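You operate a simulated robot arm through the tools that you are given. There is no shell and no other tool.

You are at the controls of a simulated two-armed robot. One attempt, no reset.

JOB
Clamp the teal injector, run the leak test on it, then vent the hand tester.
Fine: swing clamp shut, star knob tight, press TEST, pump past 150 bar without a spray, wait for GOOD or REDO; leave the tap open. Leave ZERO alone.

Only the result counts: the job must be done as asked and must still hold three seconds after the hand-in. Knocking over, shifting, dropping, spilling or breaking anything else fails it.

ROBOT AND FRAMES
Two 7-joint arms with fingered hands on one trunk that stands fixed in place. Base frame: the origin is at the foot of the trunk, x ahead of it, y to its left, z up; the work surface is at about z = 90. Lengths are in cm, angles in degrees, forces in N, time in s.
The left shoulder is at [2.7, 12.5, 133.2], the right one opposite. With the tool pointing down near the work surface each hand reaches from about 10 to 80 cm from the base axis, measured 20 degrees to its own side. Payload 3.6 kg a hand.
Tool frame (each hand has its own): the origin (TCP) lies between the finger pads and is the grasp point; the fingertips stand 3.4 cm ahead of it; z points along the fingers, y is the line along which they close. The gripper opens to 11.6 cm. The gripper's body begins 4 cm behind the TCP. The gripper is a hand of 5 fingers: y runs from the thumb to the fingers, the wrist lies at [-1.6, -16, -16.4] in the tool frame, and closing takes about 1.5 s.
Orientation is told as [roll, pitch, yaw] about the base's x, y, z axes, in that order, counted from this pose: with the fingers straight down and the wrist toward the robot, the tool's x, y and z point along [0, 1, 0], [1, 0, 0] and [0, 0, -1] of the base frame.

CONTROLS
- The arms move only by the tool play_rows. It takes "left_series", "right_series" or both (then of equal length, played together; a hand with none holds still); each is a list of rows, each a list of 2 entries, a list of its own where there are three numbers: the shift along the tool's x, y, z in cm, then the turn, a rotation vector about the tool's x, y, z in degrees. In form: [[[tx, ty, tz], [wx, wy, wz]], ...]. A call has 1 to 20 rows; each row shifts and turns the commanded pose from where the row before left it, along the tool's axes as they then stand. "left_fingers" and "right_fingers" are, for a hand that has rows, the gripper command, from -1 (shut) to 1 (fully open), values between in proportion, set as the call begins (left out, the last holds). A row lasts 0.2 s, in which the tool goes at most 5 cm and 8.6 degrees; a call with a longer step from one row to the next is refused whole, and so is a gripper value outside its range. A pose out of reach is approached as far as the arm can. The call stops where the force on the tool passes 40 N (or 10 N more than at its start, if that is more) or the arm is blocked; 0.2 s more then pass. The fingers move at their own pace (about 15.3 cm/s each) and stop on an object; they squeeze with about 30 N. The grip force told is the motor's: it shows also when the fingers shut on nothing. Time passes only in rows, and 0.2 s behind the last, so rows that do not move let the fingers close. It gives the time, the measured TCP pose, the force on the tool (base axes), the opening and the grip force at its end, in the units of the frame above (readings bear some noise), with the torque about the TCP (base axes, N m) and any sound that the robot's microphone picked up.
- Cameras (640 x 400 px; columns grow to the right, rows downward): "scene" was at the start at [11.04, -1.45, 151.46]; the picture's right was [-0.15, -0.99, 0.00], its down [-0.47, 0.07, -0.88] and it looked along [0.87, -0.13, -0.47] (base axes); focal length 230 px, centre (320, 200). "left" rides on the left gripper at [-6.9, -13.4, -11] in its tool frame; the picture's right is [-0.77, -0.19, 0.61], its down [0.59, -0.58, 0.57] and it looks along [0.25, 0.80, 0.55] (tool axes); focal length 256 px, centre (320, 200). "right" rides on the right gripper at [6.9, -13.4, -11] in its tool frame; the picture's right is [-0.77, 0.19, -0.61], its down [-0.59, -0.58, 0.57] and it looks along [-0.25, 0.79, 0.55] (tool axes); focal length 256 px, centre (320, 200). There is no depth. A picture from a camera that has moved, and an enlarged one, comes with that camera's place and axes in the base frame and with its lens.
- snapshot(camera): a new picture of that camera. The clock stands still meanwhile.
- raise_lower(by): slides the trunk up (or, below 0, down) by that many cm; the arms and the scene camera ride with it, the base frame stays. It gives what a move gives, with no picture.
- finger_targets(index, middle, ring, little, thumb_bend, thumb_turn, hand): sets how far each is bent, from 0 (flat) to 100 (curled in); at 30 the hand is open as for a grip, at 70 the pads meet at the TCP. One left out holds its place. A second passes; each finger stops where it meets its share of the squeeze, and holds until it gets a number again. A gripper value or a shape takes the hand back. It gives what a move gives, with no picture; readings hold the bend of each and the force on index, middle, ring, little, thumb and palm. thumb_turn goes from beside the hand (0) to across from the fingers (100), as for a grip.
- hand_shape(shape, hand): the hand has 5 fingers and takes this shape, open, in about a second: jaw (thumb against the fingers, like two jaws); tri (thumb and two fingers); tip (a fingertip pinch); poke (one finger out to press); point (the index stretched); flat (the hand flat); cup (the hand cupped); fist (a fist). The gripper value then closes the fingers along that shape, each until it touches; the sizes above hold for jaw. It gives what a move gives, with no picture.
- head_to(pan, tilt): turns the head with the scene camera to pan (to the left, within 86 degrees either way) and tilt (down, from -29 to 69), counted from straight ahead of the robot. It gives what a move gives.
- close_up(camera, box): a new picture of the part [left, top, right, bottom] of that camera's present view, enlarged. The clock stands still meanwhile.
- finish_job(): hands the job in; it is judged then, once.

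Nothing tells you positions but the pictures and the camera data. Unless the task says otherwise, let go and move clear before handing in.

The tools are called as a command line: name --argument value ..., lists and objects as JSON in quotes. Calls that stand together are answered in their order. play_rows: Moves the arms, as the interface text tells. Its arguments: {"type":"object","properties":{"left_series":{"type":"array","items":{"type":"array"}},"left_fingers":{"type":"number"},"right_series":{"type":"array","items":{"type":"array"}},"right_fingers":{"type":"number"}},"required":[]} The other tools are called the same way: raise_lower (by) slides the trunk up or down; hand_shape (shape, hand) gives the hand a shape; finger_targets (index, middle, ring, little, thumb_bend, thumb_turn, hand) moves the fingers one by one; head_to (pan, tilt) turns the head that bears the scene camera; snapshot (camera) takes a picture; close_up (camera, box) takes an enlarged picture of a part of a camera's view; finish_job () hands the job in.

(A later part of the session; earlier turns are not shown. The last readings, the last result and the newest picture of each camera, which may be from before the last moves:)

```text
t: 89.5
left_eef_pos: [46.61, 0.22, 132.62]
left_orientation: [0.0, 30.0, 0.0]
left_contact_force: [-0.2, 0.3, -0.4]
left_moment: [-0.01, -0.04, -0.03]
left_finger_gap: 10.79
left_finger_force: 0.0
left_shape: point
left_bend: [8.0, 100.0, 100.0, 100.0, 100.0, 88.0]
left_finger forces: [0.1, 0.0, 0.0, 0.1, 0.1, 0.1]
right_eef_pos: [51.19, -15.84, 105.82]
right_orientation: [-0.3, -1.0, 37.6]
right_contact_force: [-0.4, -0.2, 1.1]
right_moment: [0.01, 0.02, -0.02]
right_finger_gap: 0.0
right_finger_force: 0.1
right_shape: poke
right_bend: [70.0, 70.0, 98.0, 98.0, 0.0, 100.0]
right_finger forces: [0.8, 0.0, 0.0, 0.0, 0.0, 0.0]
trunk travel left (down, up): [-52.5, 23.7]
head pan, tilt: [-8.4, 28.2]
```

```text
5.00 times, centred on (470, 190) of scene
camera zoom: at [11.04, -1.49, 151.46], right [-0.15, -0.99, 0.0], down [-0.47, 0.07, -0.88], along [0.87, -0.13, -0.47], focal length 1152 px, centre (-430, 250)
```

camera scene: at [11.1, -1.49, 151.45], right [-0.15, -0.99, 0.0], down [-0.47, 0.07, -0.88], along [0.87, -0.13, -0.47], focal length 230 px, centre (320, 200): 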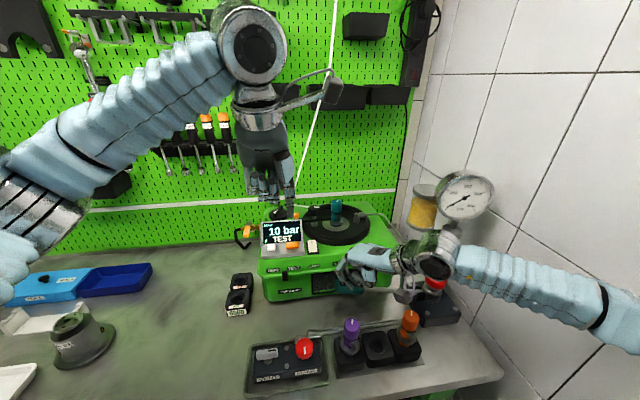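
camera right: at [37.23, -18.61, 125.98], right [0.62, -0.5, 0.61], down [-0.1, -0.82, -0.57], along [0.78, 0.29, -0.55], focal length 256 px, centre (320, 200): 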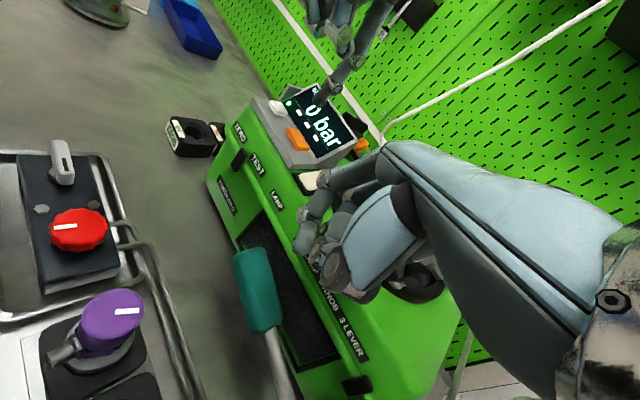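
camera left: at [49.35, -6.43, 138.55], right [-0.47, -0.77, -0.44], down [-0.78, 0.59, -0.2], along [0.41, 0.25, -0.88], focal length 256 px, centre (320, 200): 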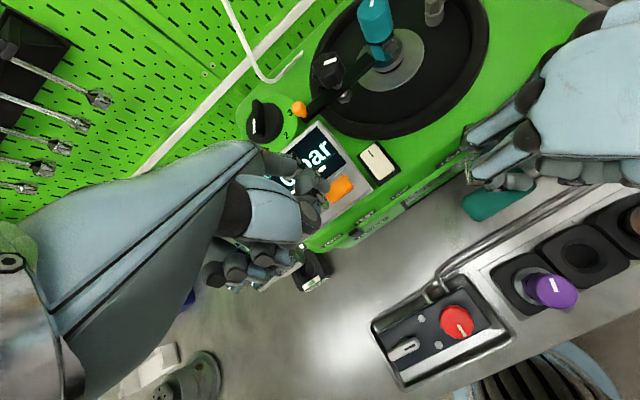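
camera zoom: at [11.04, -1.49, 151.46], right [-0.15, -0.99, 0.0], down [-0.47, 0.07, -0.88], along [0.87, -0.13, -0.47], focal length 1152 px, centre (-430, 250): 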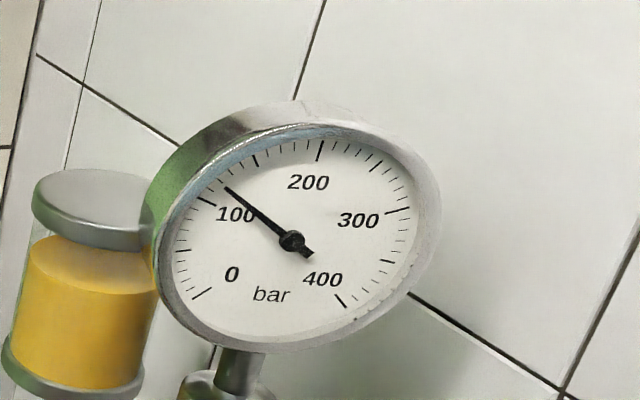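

Still "TEST". Waiting longer.

play_rows --right_series '[[[0, 0, 0], [0, 0, 0]], [[0, 0, 0], [0, 0, 0]], [[0, 0, 0], [0, 0, 0]], [[0, 0, 0], [0, 0, 0]], [[0, 0, 0], [0, 0, 0]], [[0, 0, 0], [0, 0, 0]], [[0, 0, 0], [0, 0, 0]], [[0, 0, 0], [0, 0, 0]], [[0, 0, 0], [0, 0, 0]], [[0, 0, 0], [0, 0, 0]]]'

close_up --camera "scene" --box '[250, 210, 330, 260]'

close_up --camera "scene" --box '[430, 150, 510, 230]'

```text
t: 91.7
left_eef_pos: [46.69, 0.32, 132.54]
left_orientation: [0.0, 30.0, 0.0]
left_contact_force: [-0.1, 0.2, 0.3]
left_moment: [0.0, 0.0, 0.02]
left_finger_gap: 10.79
left_finger_force: 0.2
left_shape: point
left_bend: [8.0, 100.0, 100.0, 100.0, 100.0, 88.0]
left_finger forces: [0.0, 0.0, 0.0, 0.0, 0.0, 0.0]
right_eef_pos: [51.31, -15.81, 105.77]
right_orientation: [-0.3, -1.0, 37.6]
right_contact_force: [-0.4, -0.3, 0.2]
right_moment: [0.01, -0.02, 0.0]
right_finger_gap: 0.0
right_finger_force: 0.1
right_shape: poke
right_bend: [70.0, 70.0, 98.0, 98.0, 0.0, 100.0]
right_finger forces: [0.9, 0.1, 0.0, 0.0, 0.0, 0.0]
trunk travel left (down, up): [-52.5, 23.7]
head pan, tilt: [-8.4, 28.2]
```

```text
8.00 times, centred on (290, 235) of scene
camera zoom: at [11.04, -1.49, 151.46], right [-0.15, -0.99, 0.0], down [-0.47, 0.07, -0.88], along [0.87, -0.13, -0.47], focal length 1843 px, centre (560, -80)
```

zoom: 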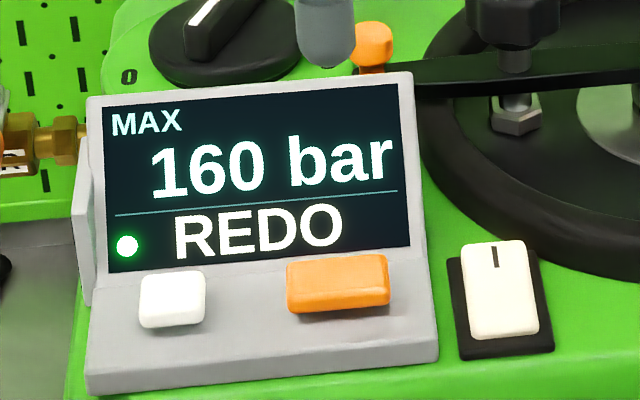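

```text
5.00 times, centred on (470, 190) of scene
camera zoom: at [11.04, -1.49, 151.46], right [-0.15, -0.99, 0.0], down [-0.47, 0.07, -0.88], along [0.87, -0.13, -0.47], focal length 1152 px, centre (-430, 250)
```

zoom: 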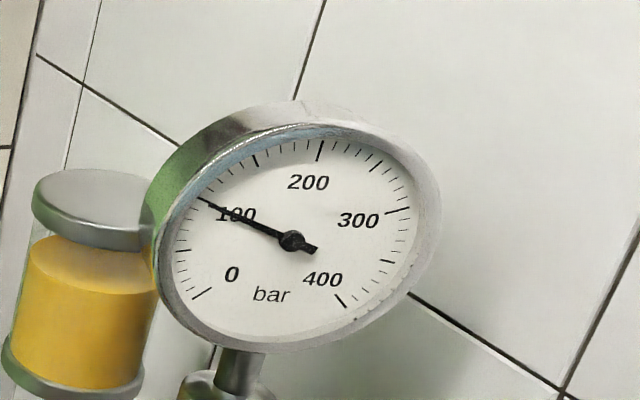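

The verdict is in: REDO, with MAX 160 bar and no spray. Next is venting. I'll lift the right hand off the lever and bring the left hand over for a look at the VENT tap.

play_rows --right_series '[[[0, 0, -2.5], [0, 0, 0]], [[0, 0, -4], [0, 0, 0]], [[0, 0, -4], [0, 0, 0]], [[-0.82, -2.2, -3.75], [0, 0, 0]], [[-0.82, -2.2, -3.75], [0, 0, 0]], [[-0.82, -2.2, -3.75], [0, 0, 0]], [[-0.82, -2.2, -3.0], [0, 0, 0]], [[0, 0, 0], [0, 0, 0]]]'

hand_shape --shape "tri" --hand "left"

snapshot --camera "scene"

snapshot --camera "left"

close_up --camera "scene" --box '[240, 325, 340, 395]'

close_up --camera "right" --box '[0, 0, 640, 400]'

```text
t: 93.5
left_eef_pos: [46.56, 0.98, 132.72]
left_orientation: [-0.4, 29.9, -0.3]
left_contact_force: [-0.1, 0.8, -0.1]
left_moment: [-0.02, 0.01, -0.03]
left_finger_gap: 10.79
left_finger_force: 0.1
left_shape: point
left_bend: [8.0, 100.0, 100.0, 100.0, 100.0, 88.0]
left_finger forces: [0.0, 0.1, 0.1, 0.1, 0.1, 0.0]
right_eef_pos: [48.18, -19.83, 124.6]
right_orientation: [-0.7, -0.7, 37.2]
right_contact_force: [-1.0, -0.6, 0.5]
right_moment: [0.0, 0.03, -0.01]
right_finger_gap: 0.0
right_finger_force: 0.0
right_shape: poke
right_bend: [70.0, 70.0, 98.0, 98.0, 0.0, 100.0]
right_finger forces: [0.0, 0.0, 0.0, 0.0, 0.0, 0.0]
right hand out of reach, approached as far as the arm can: row 6, 7
trunk travel left (down, up): [-52.5, 23.7]
head pan, tilt: [-8.4, 28.2]
```

```text
t: 94.4
left_eef_pos: [46.4, 1.19, 132.77]
left_orientation: [-0.4, 29.9, -0.1]
left_contact_force: [0.5, 0.5, -0.3]
left_moment: [0.0, 0.01, 0.0]
left_finger_gap: 11.59
left_finger_force: 0.1
left_shape: tri
left_bend: [30.0, 30.0, 98.0, 98.0, 30.0, 97.0]
left_finger forces: [0.0, 0.0, 0.1, 0.0, 0.0, 0.0]
right_eef_pos: [48.14, -19.66, 124.55]
right_orientation: [-0.8, -0.7, 37.4]
right_contact_force: [-0.3, -0.6, 0.7]
right_moment: [0.03, 0.0, 0.01]
right_finger_gap: 0.0
right_finger_force: 0.0
right_shape: poke
right_bend: [70.0, 70.0, 98.0, 98.0, 0.0, 100.0]
right_finger forces: [0.0, 0.1, 0.1, 0.1, 0.0, 0.1]
trunk travel left (down, up): [-52.5, 23.7]
head pan, tilt: [-8.4, 28.2]
```

```text
taken
camera scene: at [10.78, 0.6, 151.55], right [-0.15, -0.99, 0.01], down [-0.47, 0.06, -0.88], along [0.87, -0.14, -0.47], focal length 230 px, centre (320, 200)
```

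scene: 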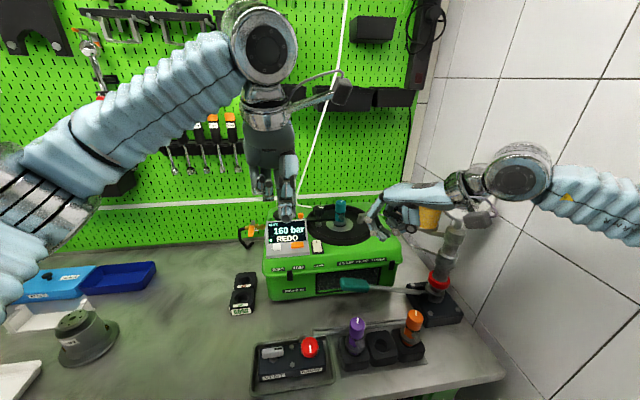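

```text
taken
camera left: at [40.3, -5.69, 149.0], right [-0.47, -0.77, -0.43], down [-0.78, 0.59, -0.21], along [0.41, 0.24, -0.88], focal length 256 px, centre (320, 200)
```

left: 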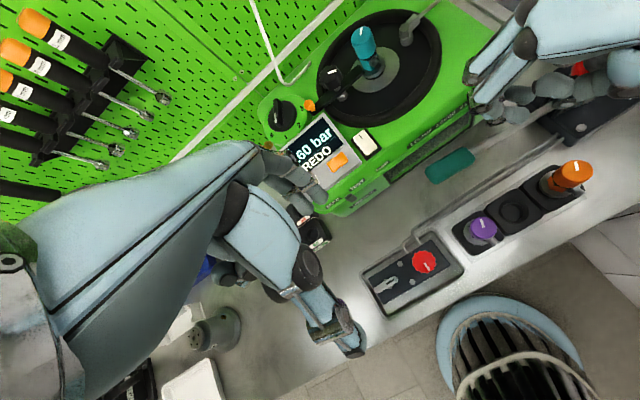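

```text
5.71 times, centred on (290, 360) of scene
camera zoom: at [10.78, 0.6, 151.55], right [-0.15, -0.99, 0.01], down [-0.47, 0.06, -0.88], along [0.87, -0.14, -0.47], focal length 1316 px, centre (491, -714)
```

zoom: 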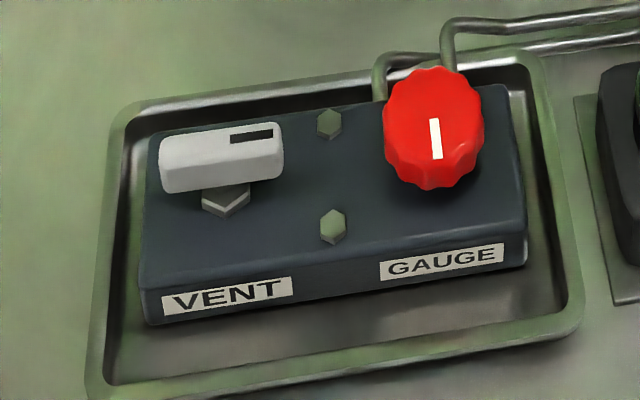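

```text
1.00 times, centred on (320, 200) of right (not enlarged: the box is as wide or as high as the picture)
camera zoom: at [33.1, -22.13, 135.46], right [0.6, -0.5, 0.62], down [-0.09, -0.82, -0.57], along [0.79, 0.29, -0.54], focal length 256 px, centre (320, 200)
```

zoom: 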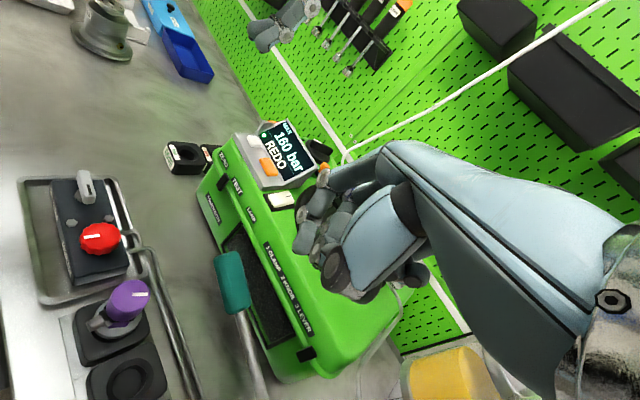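

The display shows 160 bar and REDO, and the lever has sprung back up. The torso swayed a little because the right arm was near a limit, so I'll return the right arm to a relaxed pose before working on the tap.

play_rows --right_series '[[[0, 0, 0], [0, 0, 7.5]], [[0, 0, 0], [0, 0, 7.5]], [[0, 0, 0], [0, 0, 7.5]], [[0, 0, 0], [0, 0, 7.5]], [[0, 0, 0], [0, 0, 7.2]], [[0, 0, -3], [0, 0, 0]], [[0, 0, -3], [0, 0, 0]], [[0, 0, -3], [0, 0, 0]], [[0, 0, -3], [0, 0, 0]], [[0, 0, 0], [0, 0, 0]]]'

snapshot --camera "scene"

close_up --camera "left" --box '[350, 220, 490, 330]'

close_up --camera "scene" --box '[430, 150, 510, 230]'

```text
t: 96.6
left_eef_pos: [46.69, 0.1, 132.54]
left_orientation: [0.0, 30.0, 0.0]
left_contact_force: [0.0, -1.0, -0.2]
left_moment: [0.0, -0.03, -0.01]
left_finger_gap: 11.62
left_finger_force: 0.1
left_shape: tri
left_bend: [30.0, 30.0, 98.0, 98.0, 30.0, 97.0]
left_finger forces: [0.0, 0.0, 0.0, 0.1, 0.1, 0.0]
right_eef_pos: [47.87, -20.43, 136.3]
right_orientation: [0.4, -1.0, 0.4]
right_contact_force: [0.1, 0.4, -0.4]
right_moment: [0.0, 0.03, 0.01]
right_finger_gap: 0.0
right_finger_force: 0.1
right_shape: poke
right_bend: [70.0, 70.0, 98.0, 98.0, 0.0, 100.0]
right_finger forces: [0.1, 0.0, 0.1, 0.1, 0.0, 0.1]
trunk travel left (down, up): [-52.5, 23.7]
head pan, tilt: [-8.4, 28.2]
```

```text
taken
camera scene: at [11.06, -1.44, 151.46], right [-0.15, -0.99, 0.0], down [-0.47, 0.07, -0.88], along [0.87, -0.13, -0.47], focal length 230 px, centre (320, 200)
```

scene: 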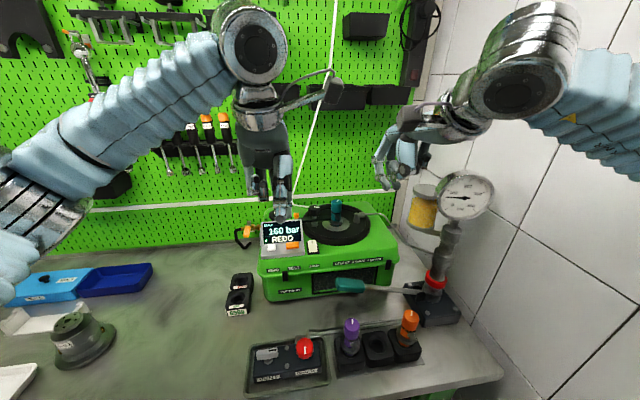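

```text
3.64 times, centred on (420, 275) of left
camera zoom: at [40.56, -6.68, 148.84], right [-0.47, -0.77, -0.44], down [-0.78, 0.59, -0.2], along [0.41, 0.25, -0.88], focal length 931 px, centre (-44, -73)
```

zoom: 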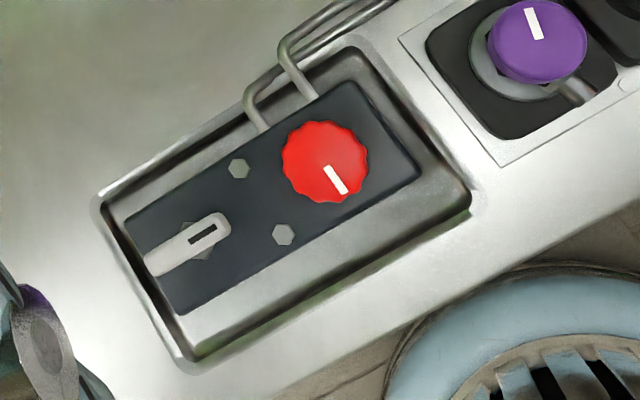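

```text
5.00 times, centred on (470, 190) of scene
camera zoom: at [11.06, -1.44, 151.46], right [-0.15, -0.99, 0.0], down [-0.47, 0.07, -0.88], along [0.87, -0.13, -0.47], focal length 1152 px, centre (-430, 250)
```

zoom: 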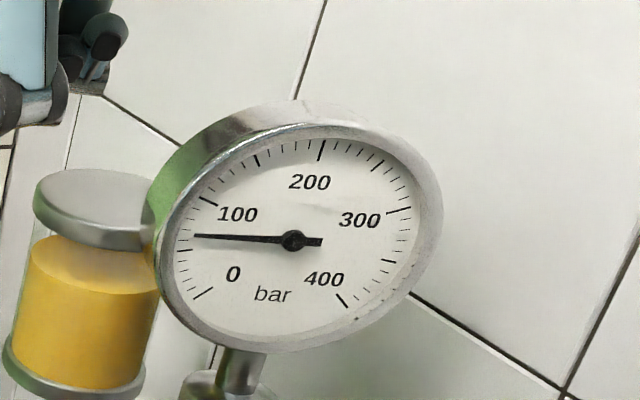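

The torso is back in place. VENT's T-handle lies along y from about (41.9, 3.9) to (41.9, 8.6) at z ≈ 96.5, crosswise to the pipes, so it's closed. I'll use the left pointing finger to push its right end toward the pipes (counter-clockwise).

hand_shape --shape "point" --hand "left"

play_rows --left_series '[[[0.757, 0.18, 3.77], [0, 0, 0]], [[0.757, 0.18, 3.77], [0, 0, 0]], [[0.757, 0.18, 3.77], [0, 0, 0]], [[0.757, 0.18, 3.77], [0, 0, 0]], [[0.757, 0.18, 3.77], [0, 0, 0]], [[0.757, 0.18, 3.77], [0, 0, 0]], [[0, 0, 0], [0, 0, 0]]]'

snapshot --camera "scene"

snapshot --camera "left"

close_up --camera "scene" --box '[220, 260, 360, 400]'

```text
t: 97.5
left_eef_pos: [46.61, 0.19, 132.77]
left_orientation: [0.0, 29.9, 0.0]
left_contact_force: [0.4, -0.1, -0.1]
left_moment: [-0.01, 0.0, 0.02]
left_finger_gap: 10.77
left_finger_force: 0.0
left_shape: point
left_bend: [8.0, 100.0, 100.0, 100.0, 100.0, 88.0]
left_finger forces: [0.0, 0.0, 0.0, 0.0, 0.0, 0.1]
right_eef_pos: [47.79, -20.37, 136.22]
right_orientation: [0.4, -1.0, 0.4]
right_contact_force: [-0.6, 1.1, 1.2]
right_moment: [0.01, 0.0, -0.02]
right_finger_gap: 0.03
right_finger_force: 0.0
right_shape: poke
right_bend: [70.0, 70.0, 98.0, 98.0, 0.0, 100.0]
right_finger forces: [0.0, 0.0, 0.0, 0.0, 0.0, 0.1]
trunk travel left (down, up): [-52.5, 23.7]
head pan, tilt: [-8.4, 28.2]
```

```text
t: 99.1
left_eef_pos: [36.49, 5.17, 112.83]
left_orientation: [0.0, 30.0, -0.1]
left_contact_force: [0.5, -1.1, 0.1]
left_moment: [0.0, 0.01, -0.01]
left_finger_gap: 10.79
left_finger_force: 0.1
left_shape: point
left_bend: [8.0, 100.0, 100.0, 100.0, 100.0, 88.0]
left_finger forces: [0.0, 0.0, 0.1, 0.0, 0.0, 0.1]
right_eef_pos: [47.81, -20.39, 136.29]
right_orientation: [0.4, -0.9, 0.4]
right_contact_force: [0.0, -0.8, 0.8]
right_moment: [0.05, -0.02, -0.01]
right_finger_gap: 0.01
right_finger_force: 0.0
right_shape: poke
right_bend: [70.0, 70.0, 98.0, 98.0, 0.0, 100.0]
right_finger forces: [0.0, 0.0, 0.0, 0.1, 0.0, 0.1]
trunk travel left (down, up): [-52.5, 23.7]
head pan, tilt: [-8.4, 28.2]
```

```text
taken
camera scene: at [11.07, -1.45, 151.46], right [-0.15, -0.99, 0.0], down [-0.47, 0.07, -0.88], along [0.87, -0.13, -0.47], focal length 230 px, centre (320, 200)
```

scene: 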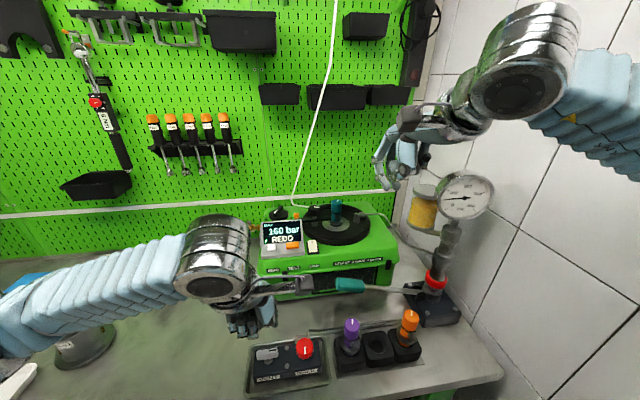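

```text
taken
camera left: at [30.44, -1.8, 129.07], right [-0.47, -0.77, -0.44], down [-0.78, 0.59, -0.2], along [0.41, 0.25, -0.88], focal length 256 px, centre (320, 200)
```

left: 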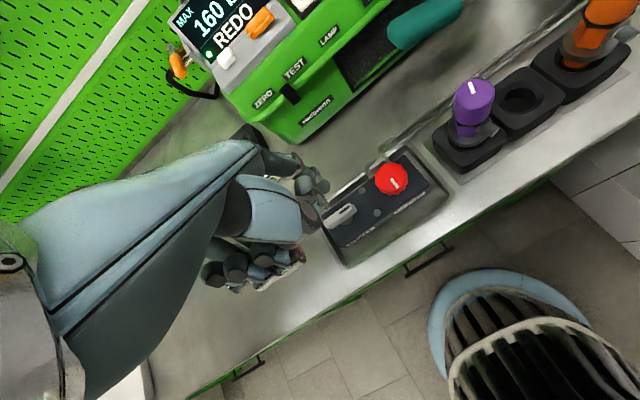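

```text
2.86 times, centred on (290, 330) of scene
camera zoom: at [11.07, -1.45, 151.46], right [-0.15, -0.99, 0.0], down [-0.47, 0.07, -0.88], along [0.87, -0.13, -0.47], focal length 658 px, centre (406, -171)
```

zoom: 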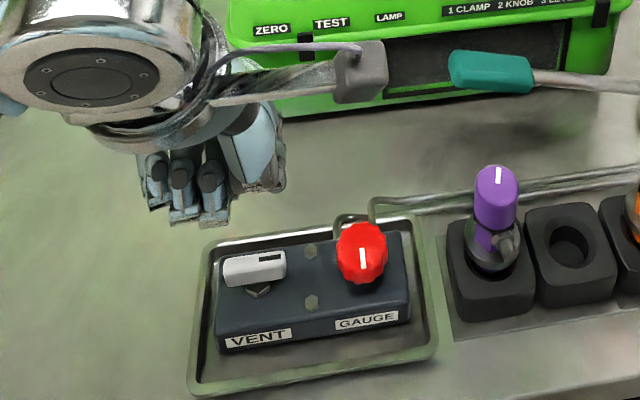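

I'll zoom in from the left camera to locate the fingertip relative to the tap handle.

close_up --camera "left" --box '[280, 150, 400, 250]'

close_up --camera "scene" --box '[240, 300, 340, 380]'

close_up --camera "right" --box '[0, 150, 240, 400]'

```text
4.00 times, centred on (340, 200) of left
camera zoom: at [30.44, -1.8, 129.07], right [-0.47, -0.77, -0.44], down [-0.78, 0.59, -0.2], along [0.41, 0.25, -0.88], focal length 1024 px, centre (240, 200)
```

zoom: 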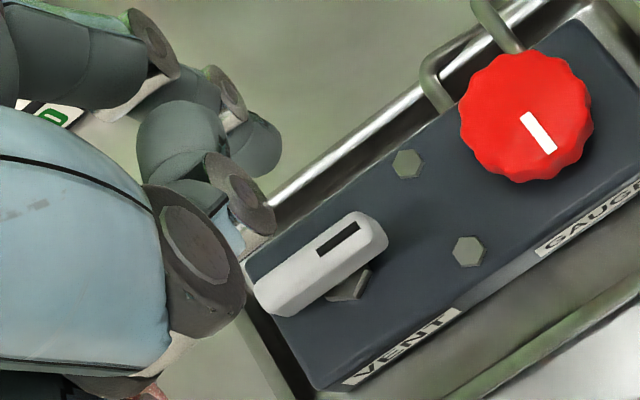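

```text
5.00 times, centred on (290, 340) of scene
camera zoom: at [11.07, -1.45, 151.46], right [-0.15, -0.99, 0.0], down [-0.47, 0.07, -0.88], along [0.87, -0.13, -0.47], focal length 1152 px, centre (470, -500)
```

zoom: 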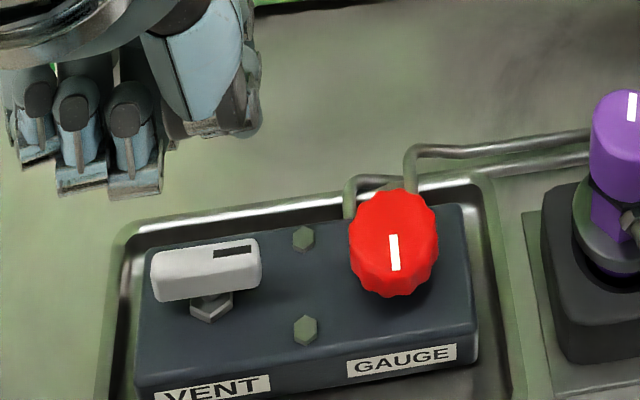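

```text
1.60 times, centred on (120, 275) of right
camera zoom: at [34.23, -13.57, 147.25], right [0.18, -0.77, 0.61], down [-0.56, -0.59, -0.58], along [0.81, -0.24, -0.54], focal length 410 px, centre (640, 80)
```

zoom: 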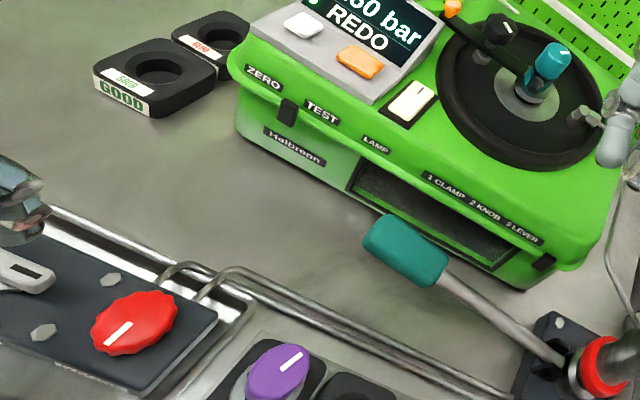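

The fingertip is at about (41.75, 3.6, 106). I'll move it to the robot side of the handle's right end and lower in stages.

play_rows --left_series '[[[0.35, 0.61, 3.11], [0, 0, 0]], [[0.35, 0.61, 3.11], [0, 0, 0]], [[0, 0, 0], [0, 0, 0]]]'

close_up --camera "left" --box '[280, 150, 400, 250]'

close_up --camera "scene" --box '[220, 310, 320, 390]'

close_up --camera "right" --box '[0, 220, 120, 340]'

```text
t: 99.9
left_eef_pos: [34.23, 5.52, 106.7]
left_orientation: [0.0, 30.0, 0.0]
left_contact_force: [-0.7, 0.2, 0.2]
left_moment: [-0.01, 0.03, 0.0]
left_finger_gap: 10.83
left_finger_force: 0.1
left_shape: point
left_bend: [8.0, 100.0, 100.0, 100.0, 100.0, 88.0]
left_finger forces: [0.0, 0.0, 0.1, 0.0, 0.1, 0.1]
right_eef_pos: [47.8, -20.28, 136.36]
right_orientation: [0.4, -1.0, 0.4]
right_contact_force: [0.2, 0.8, -0.6]
right_moment: [0.01, 0.0, 0.01]
right_finger_gap: 0.0
right_finger_force: 0.1
right_shape: poke
right_bend: [70.0, 70.0, 98.0, 98.0, 0.0, 100.0]
right_finger forces: [0.1, 0.0, 0.0, 0.1, 0.0, 0.0]
trunk travel left (down, up): [-52.5, 23.7]
head pan, tilt: [-8.4, 28.2]
```

```text
4.00 times, centred on (340, 200) of left
camera zoom: at [28.12, -1.44, 122.95], right [-0.47, -0.77, -0.44], down [-0.78, 0.59, -0.2], along [0.41, 0.25, -0.88], focal length 1024 px, centre (240, 200)
```

zoom: 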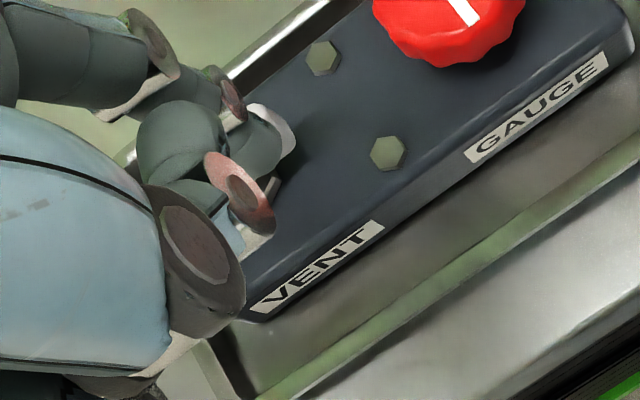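

```text
5.00 times, centred on (270, 350) of scene
camera zoom: at [11.04, -1.4, 151.46], right [-0.15, -0.99, 0.0], down [-0.47, 0.07, -0.88], along [0.87, -0.13, -0.47], focal length 1152 px, centre (570, -550)
```

zoom: 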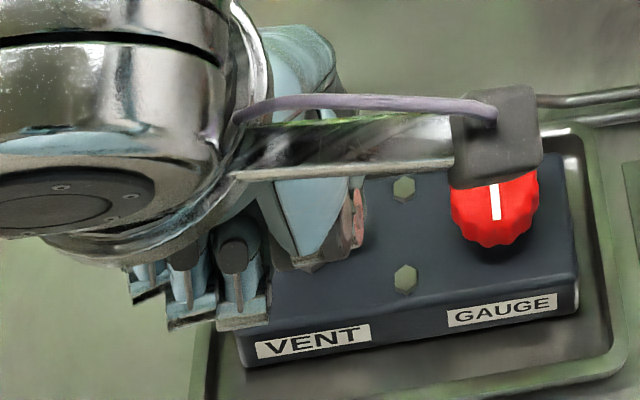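

```text
3.33 times, centred on (60, 280) of right
camera zoom: at [34.2, -13.52, 147.26], right [0.18, -0.77, 0.61], down [-0.56, -0.59, -0.58], along [0.81, -0.24, -0.54], focal length 853 px, centre (1187, -67)
```

zoom: 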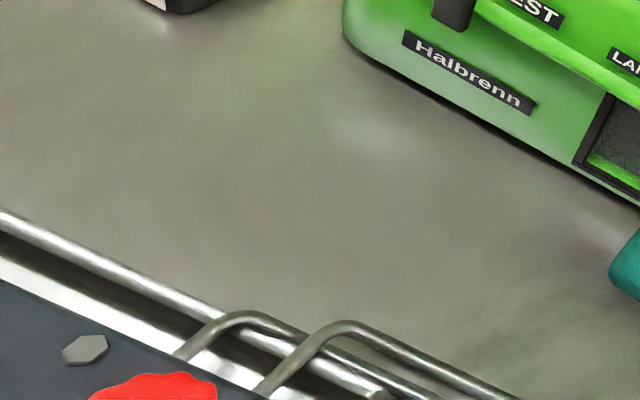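

The hand blocks both views of the tap. I'll lift, yaw the left hand −60° so it comes in from the left side and leaves the scene camera a clear view, then reposition.

play_rows --left_series '[[[0, -1.0, -1.73], [0, 0, 0]], [[0, -1.0, -1.73], [0, 0, 0]], [[0, 0, 0], [0, 3.75, 6.5]], [[0, 0, 0], [0, 3.75, 6.5]], [[0, 0, 0], [0, 3.75, 6.5]], [[0, 0, 0], [0, 3.75, 6.5]], [[0, 0, 0], [0, 3.75, 6.5]], [[0, 0, 0], [0, 3.75, 6.5]], [[0, 0, 0], [0, 3.75, 6.5]], [[0, 0, 0], [0, 3.75, 6.5]], [[2.73, -0.2, 1.56], [0, 0, 0]], [[2.73, -0.2, 1.56], [0, 0, 0]], [[0, 0, 0], [0, 0, 0]]]'

snapshot --camera "scene"

snapshot --camera "left"

close_up --camera "scene" --box '[220, 300, 340, 400]'

```text
t: 102.7
left_eef_pos: [38.06, 9.72, 108.23]
left_orientation: [0.0, 29.9, -60.2]
left_contact_force: [0.4, -0.5, -0.2]
left_moment: [-0.01, 0.0, -0.02]
left_finger_gap: 10.78
left_finger_force: 0.1
left_shape: point
left_bend: [8.0, 100.0, 100.0, 100.0, 100.0, 88.0]
left_finger forces: [0.0, 0.0, 0.0, 0.0, 0.0, 0.1]
right_eef_pos: [47.72, -20.31, 136.38]
right_orientation: [0.3, -1.0, 0.4]
right_contact_force: [-1.2, -0.8, 0.5]
right_moment: [0.01, 0.04, -0.02]
right_finger_gap: 0.01
right_finger_force: 0.0
right_shape: poke
right_bend: [70.0, 70.0, 98.0, 98.0, 0.0, 100.0]
right_finger forces: [0.0, 0.0, 0.0, 0.1, 0.0, 0.0]
trunk travel left (down, up): [-52.5, 23.7]
head pan, tilt: [-8.4, 28.2]
```

```text
taken
camera scene: at [11.03, -1.44, 151.46], right [-0.15, -0.99, 0.0], down [-0.47, 0.07, -0.88], along [0.87, -0.13, -0.47], focal length 230 px, centre (320, 200)
```

scene: 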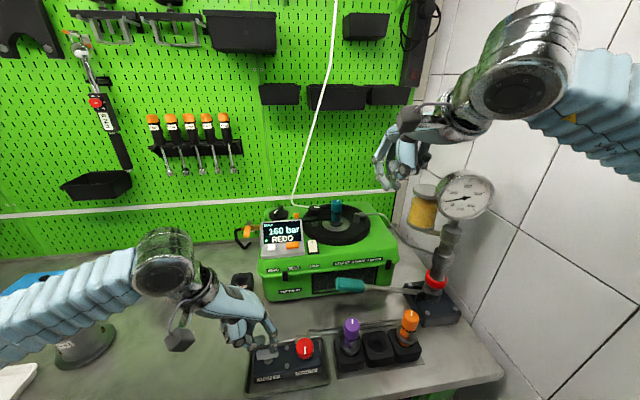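

```text
taken
camera left: at [29.01, 11.53, 124.39], right [-0.9, 0.02, -0.44], down [0.12, 0.97, -0.2], along [0.42, -0.23, -0.88], focal length 256 px, centre (320, 200)
```

left: 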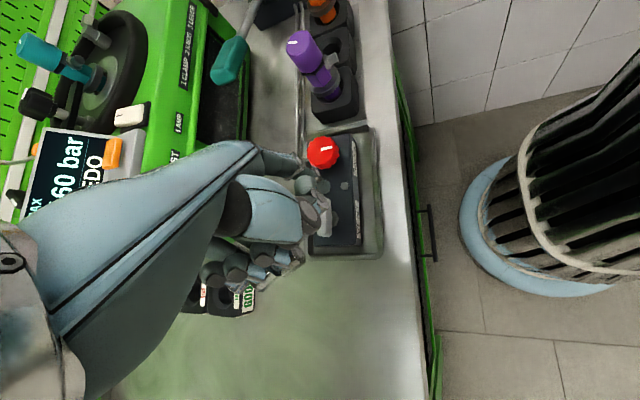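

```text
4.00 times, centred on (280, 350) of scene
camera zoom: at [11.03, -1.44, 151.46], right [-0.15, -0.99, 0.0], down [-0.47, 0.07, -0.88], along [0.87, -0.13, -0.47], focal length 921 px, centre (480, -400)
```

zoom: 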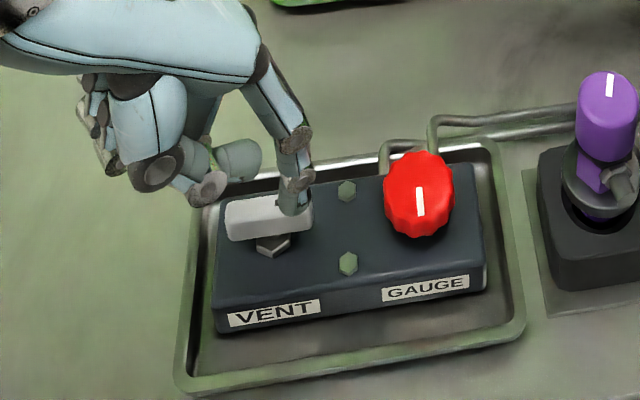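

Now I have a clear view. The fingertip is above the front side of the handle's right end. I'll lower it in stages.

play_rows --left_series '[[[0, 1.0, 1.73], [0, 0, 0]], [[0, 1.0, 1.73], [0, 0, 0]], [[0, 0, 0], [0, 0, 0]]]'

close_up --camera "scene" --box '[230, 310, 330, 390]'

close_up --camera "left" --box '[270, 130, 400, 260]'

```text
t: 103.5
left_eef_pos: [37.91, 9.84, 104.04]
left_orientation: [0.0, 30.0, -60.1]
left_contact_force: [-0.4, -0.6, 0.1]
left_moment: [0.0, 0.01, -0.01]
left_finger_gap: 10.81
left_finger_force: 0.1
left_shape: point
left_bend: [8.0, 100.0, 100.0, 100.0, 100.0, 88.0]
left_finger forces: [0.0, 0.0, 0.0, 0.1, 0.0, 0.0]
right_eef_pos: [47.73, -20.25, 136.22]
right_orientation: [0.4, -1.0, 0.5]
right_contact_force: [1.2, -0.7, -0.6]
right_moment: [0.04, 0.01, 0.0]
right_finger_gap: 0.0
right_finger_force: 0.0
right_shape: poke
right_bend: [70.0, 70.0, 98.0, 98.0, 0.0, 100.0]
right_finger forces: [0.1, 0.0, 0.1, 0.0, 0.0, 0.0]
trunk travel left (down, up): [-52.5, 23.7]
head pan, tilt: [-8.4, 28.2]
```

```text
5.00 times, centred on (280, 350) of scene
camera zoom: at [11.04, -1.41, 151.46], right [-0.15, -0.99, 0.0], down [-0.47, 0.07, -0.88], along [0.87, -0.13, -0.47], focal length 1152 px, centre (520, -550)
```

zoom: 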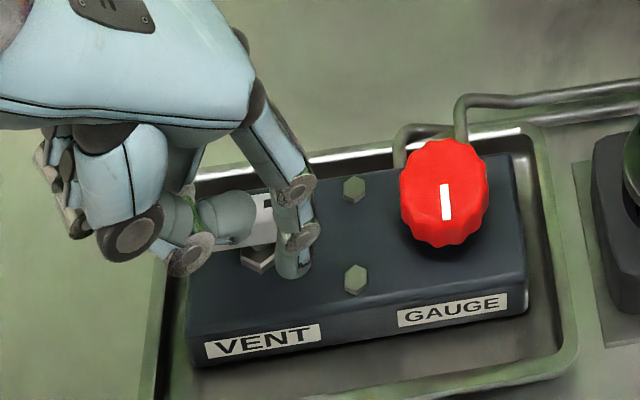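

```text
3.08 times, centred on (335, 195) of left
camera zoom: at [28.89, 11.67, 120.24], right [-0.9, 0.02, -0.44], down [0.12, 0.97, -0.2], along [0.42, -0.23, -0.88], focal length 788 px, centre (274, 215)
```

zoom: 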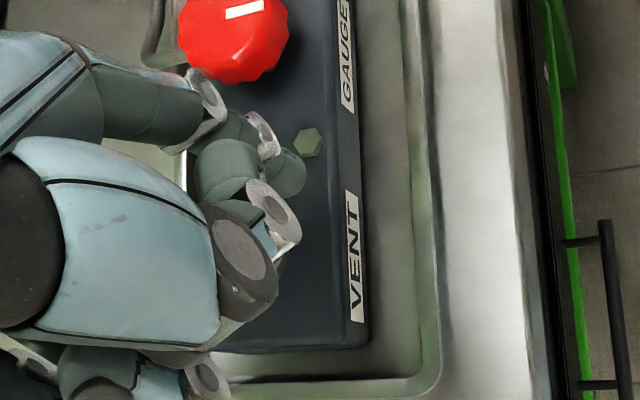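

The fingertip is in front of the handle end. I'll lower about 1.2 cm more, then push in +x.

play_rows --left_series '[[[0, 0.3, 0.52], [0, 0, 0]], [[0, 0.3, 0.52], [0, 0, 0]], [[0, 0, 0], [0, 0, 0]]]'

close_up --camera "scene" --box '[230, 310, 330, 390]'

```text
t: 104.3
left_eef_pos: [37.74, 10.03, 102.81]
left_orientation: [0.0, 30.0, -60.1]
left_contact_force: [0.1, -0.7, -0.2]
left_moment: [0.0, -0.02, -0.04]
left_finger_gap: 10.79
left_finger_force: 0.0
left_shape: point
left_bend: [8.0, 100.0, 100.0, 100.0, 100.0, 88.0]
left_finger forces: [0.2, 0.1, 0.0, 0.1, 0.0, 0.0]
right_eef_pos: [47.88, -20.2, 136.28]
right_orientation: [0.4, -1.0, 0.4]
right_contact_force: [-0.4, -0.6, -0.7]
right_moment: [0.02, 0.03, 0.0]
right_finger_gap: 0.01
right_finger_force: 0.1
right_shape: poke
right_bend: [70.0, 70.0, 98.0, 98.0, 0.0, 100.0]
right_finger forces: [0.0, 0.0, 0.1, 0.0, 0.0, 0.1]
trunk travel left (down, up): [-52.5, 23.7]
head pan, tilt: [-8.4, 28.2]
```

```text
5.00 times, centred on (280, 350) of scene
camera zoom: at [11.04, -1.39, 151.46], right [-0.15, -0.99, 0.0], down [-0.47, 0.07, -0.88], along [0.87, -0.13, -0.47], focal length 1152 px, centre (520, -550)
```

zoom: 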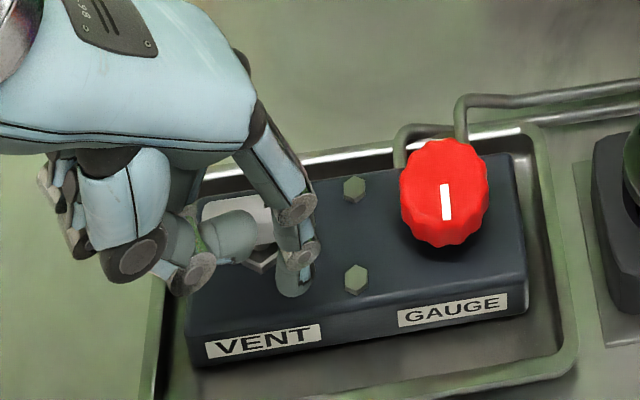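

Now I'll push in +x against the handle's right end.

play_rows --left_series '[[[0.26, 0.13, -0.075], [0, 0, 0]], [[0.26, 0.13, -0.075], [0, 0, 0]], [[0.26, 0.13, -0.075], [0, 0, 0]], [[0.26, 0.13, -0.075], [0, 0, 0]], [[0.26, 0.13, -0.075], [0, 0, 0]], [[0, 0, 0], [0, 0, 0]]]'

close_up --camera "scene" --box '[230, 310, 330, 390]'

close_up --camera "left" --box '[270, 130, 400, 260]'

```text
t: 105.7
left_eef_pos: [39.46, 9.99, 102.81]
left_orientation: [-0.1, 29.9, -60.1]
left_contact_force: [-1.2, -0.4, -0.9]
left_moment: [0.01, 0.14, -0.1]
left_finger_gap: 0.0
left_finger_force: 0.0
left_shape: point
left_bend: [9.0, 100.0, 100.0, 100.0, 100.0, 88.0]
left_finger forces: [1.7, 0.0, 0.0, 0.1, 0.0, 0.0]
right_eef_pos: [47.73, -20.21, 136.28]
right_orientation: [0.5, -1.0, 0.5]
right_contact_force: [-0.5, 0.0, 0.0]
right_moment: [-0.02, 0.02, 0.04]
right_finger_gap: 0.0
right_finger_force: 0.1
right_shape: poke
right_bend: [70.0, 70.0, 98.0, 98.0, 0.0, 100.0]
right_finger forces: [0.1, 0.0, 0.0, 0.1, 0.0, 0.0]
trunk travel left (down, up): [-52.5, 23.7]
head pan, tilt: [-8.4, 28.2]
```

```text
5.00 times, centred on (280, 350) of scene
camera zoom: at [11.01, -1.4, 151.46], right [-0.15, -0.99, 0.0], down [-0.47, 0.07, -0.88], along [0.87, -0.13, -0.47], focal length 1152 px, centre (520, -550)
```

zoom: 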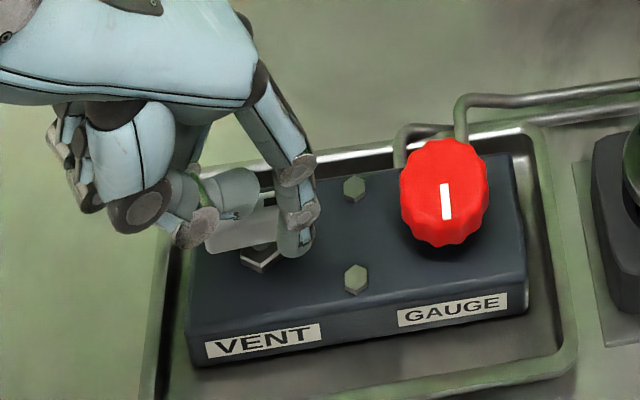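

```text
3.08 times, centred on (335, 195) of left
camera zoom: at [30.49, 11.76, 119.02], right [-0.9, 0.02, -0.44], down [0.12, 0.97, -0.2], along [0.42, -0.23, -0.88], focal length 788 px, centre (274, 215)
```

zoom: 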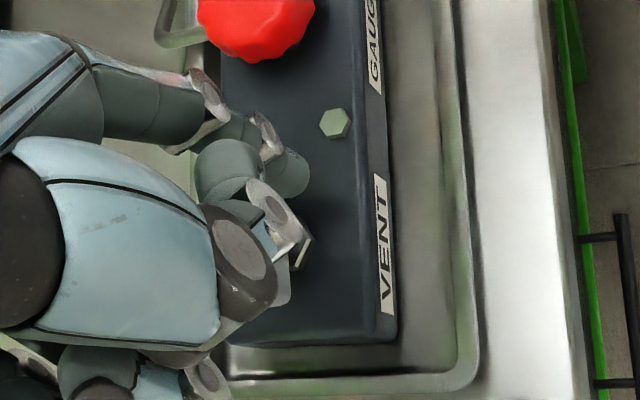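

There's contact and the handle looks to be starting to turn. I'll continue pushing along the arc.

play_rows --left_series '[[[0.26, 0.13, -0.075], [0, 0, 0]], [[0.26, 0.13, -0.075], [0, 0, 0]], [[0.26, 0.13, -0.075], [0, 0, 0]], [[0, 0, 0], [0, 0, 0]]]'

close_up --camera "scene" --box '[230, 310, 330, 390]'

close_up --camera "scene" --box '[430, 150, 510, 230]'

```text
t: 106.7
left_eef_pos: [40.39, 9.94, 102.88]
left_orientation: [0.1, 30.0, -60.0]
left_contact_force: [-1.7, -0.9, -1.9]
left_moment: [-0.03, 0.1, -0.1]
left_finger_gap: 0.0
left_finger_force: 0.0
left_shape: point
left_bend: [8.0, 100.0, 100.0, 100.0, 100.0, 88.0]
left_finger forces: [1.9, 0.0, 0.0, 0.0, 0.0, 0.1]
right_eef_pos: [47.73, -20.33, 136.28]
right_orientation: [0.4, -0.9, 0.3]
right_contact_force: [-1.3, 0.3, -0.3]
right_moment: [0.05, 0.02, -0.01]
right_finger_gap: 0.01
right_finger_force: 0.0
right_shape: poke
right_bend: [70.0, 70.0, 98.0, 98.0, 0.0, 100.0]
right_finger forces: [0.0, 0.0, 0.0, 0.0, 0.0, 0.0]
trunk travel left (down, up): [-52.5, 23.7]
head pan, tilt: [-8.4, 28.2]
```

```text
5.00 times, centred on (280, 350) of scene
camera zoom: at [11.01, -1.41, 151.46], right [-0.15, -0.99, 0.0], down [-0.47, 0.07, -0.88], along [0.87, -0.13, -0.47], focal length 1152 px, centre (520, -550)
```

zoom: 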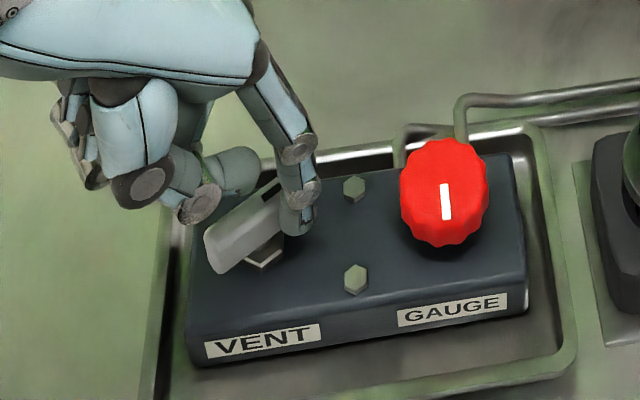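

```text
5.00 times, centred on (470, 190) of scene
camera zoom: at [11.01, -1.41, 151.46], right [-0.15, -0.99, 0.0], down [-0.47, 0.07, -0.88], along [0.87, -0.13, -0.47], focal length 1152 px, centre (-430, 250)
```

zoom: 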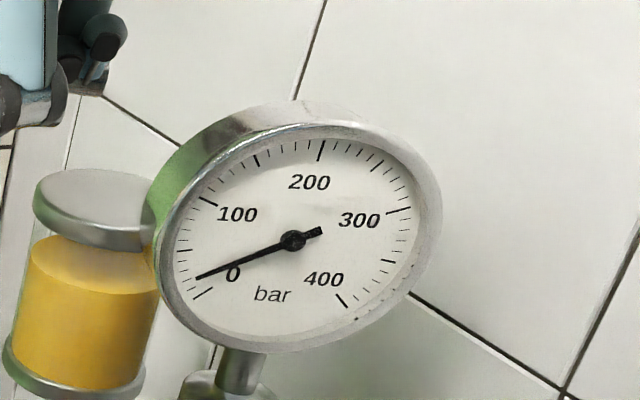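

The tap is turning counter-clockwise, about 40° so far, and the gauge is dropping to about 20. I'll follow the arc further.

play_rows --left_series '[[[0.294, -0.043, 0.025], [0, 0, 0]], [[0.294, -0.043, 0.025], [0, 0, 0]], [[0.294, -0.043, 0.025], [0, 0, 0]], [[0, 0, 0], [0, 0, 0]]]'

close_up --camera "scene" --box '[230, 310, 330, 390]'

close_up --camera "scene" --box '[430, 150, 510, 230]'

```text
t: 107.7
left_eef_pos: [41.22, 10.46, 102.85]
left_orientation: [0.0, 29.9, -60.2]
left_contact_force: [-1.4, -2.4, -0.2]
left_moment: [-0.15, 0.07, -0.06]
left_finger_gap: 0.0
left_finger_force: 0.0
left_shape: point
left_bend: [8.0, 100.0, 100.0, 100.0, 100.0, 88.0]
left_finger forces: [3.1, 0.0, 0.0, 0.0, 0.0, 0.0]
right_eef_pos: [47.83, -20.27, 136.31]
right_orientation: [0.4, -1.0, 0.4]
right_contact_force: [-0.8, -0.2, -1.0]
right_moment: [0.03, 0.0, 0.03]
right_finger_gap: 0.01
right_finger_force: 0.1
right_shape: poke
right_bend: [70.0, 70.0, 98.0, 98.0, 0.0, 100.0]
right_finger forces: [0.1, 0.0, 0.0, 0.1, 0.1, 0.0]
trunk travel left (down, up): [-52.5, 23.7]
head pan, tilt: [-8.4, 28.2]
```

```text
5.00 times, centred on (280, 350) of scene
camera zoom: at [11.02, -1.45, 151.46], right [-0.15, -0.99, 0.0], down [-0.47, 0.07, -0.88], along [0.87, -0.13, -0.47], focal length 1152 px, centre (520, -550)
```

zoom: 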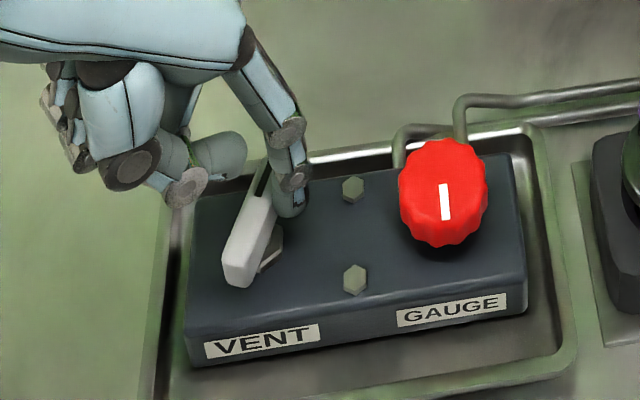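

```text
5.00 times, centred on (470, 190) of scene
camera zoom: at [11.02, -1.45, 151.46], right [-0.15, -0.99, 0.0], down [-0.47, 0.07, -0.88], along [0.87, -0.13, -0.47], focal length 1152 px, centre (-430, 250)
```

zoom: 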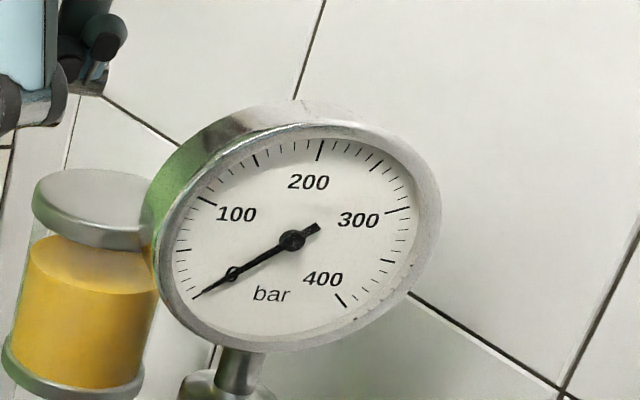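

The gauge is at 0, so it has vented, with the tap about 70° turned. I'll push it the rest of the way to its open stop.

play_rows --left_series '[[[0.227, -0.167, 0.096], [0, 0, 0]], [[0.227, -0.167, 0.096], [0, 0, 0]], [[0.2, -0.18, 0.1], [0, 0, 0]], [[0, 0, 0], [0, 0, 0]]]'

close_up --camera "scene" --box '[230, 310, 330, 390]'

```text
t: 108.7
left_eef_pos: [41.36, 11.19, 102.76]
left_orientation: [0.0, 30.0, -60.1]
left_contact_force: [-1.2, -6.5, -1.1]
left_moment: [-0.3, 0.13, -0.19]
left_finger_gap: 0.02
left_finger_force: 0.0
left_shape: point
left_bend: [6.0, 100.0, 100.0, 100.0, 100.0, 88.0]
left_finger forces: [6.7, 0.0, 0.0, 0.0, 0.0, 0.1]
right_eef_pos: [47.84, -20.35, 136.21]
right_orientation: [0.4, -1.0, 0.5]
right_contact_force: [0.7, 1.2, 0.0]
right_moment: [-0.02, -0.01, 0.0]
right_finger_gap: 0.0
right_finger_force: 0.0
right_shape: poke
right_bend: [70.0, 70.0, 98.0, 98.0, 0.0, 100.0]
right_finger forces: [0.1, 0.0, 0.1, 0.1, 0.0, 0.0]
trunk travel left (down, up): [-52.5, 23.7]
head pan, tilt: [-8.4, 28.2]
```

```text
5.00 times, centred on (280, 350) of scene
camera zoom: at [11.04, -1.52, 151.46], right [-0.15, -0.99, 0.0], down [-0.47, 0.07, -0.88], along [0.87, -0.13, -0.47], focal length 1152 px, centre (520, -550)
```

zoom: 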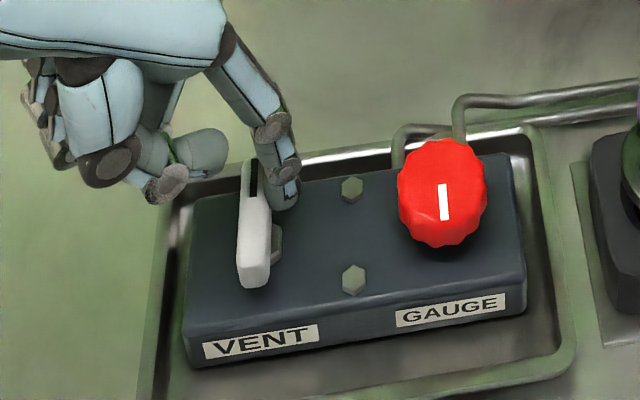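

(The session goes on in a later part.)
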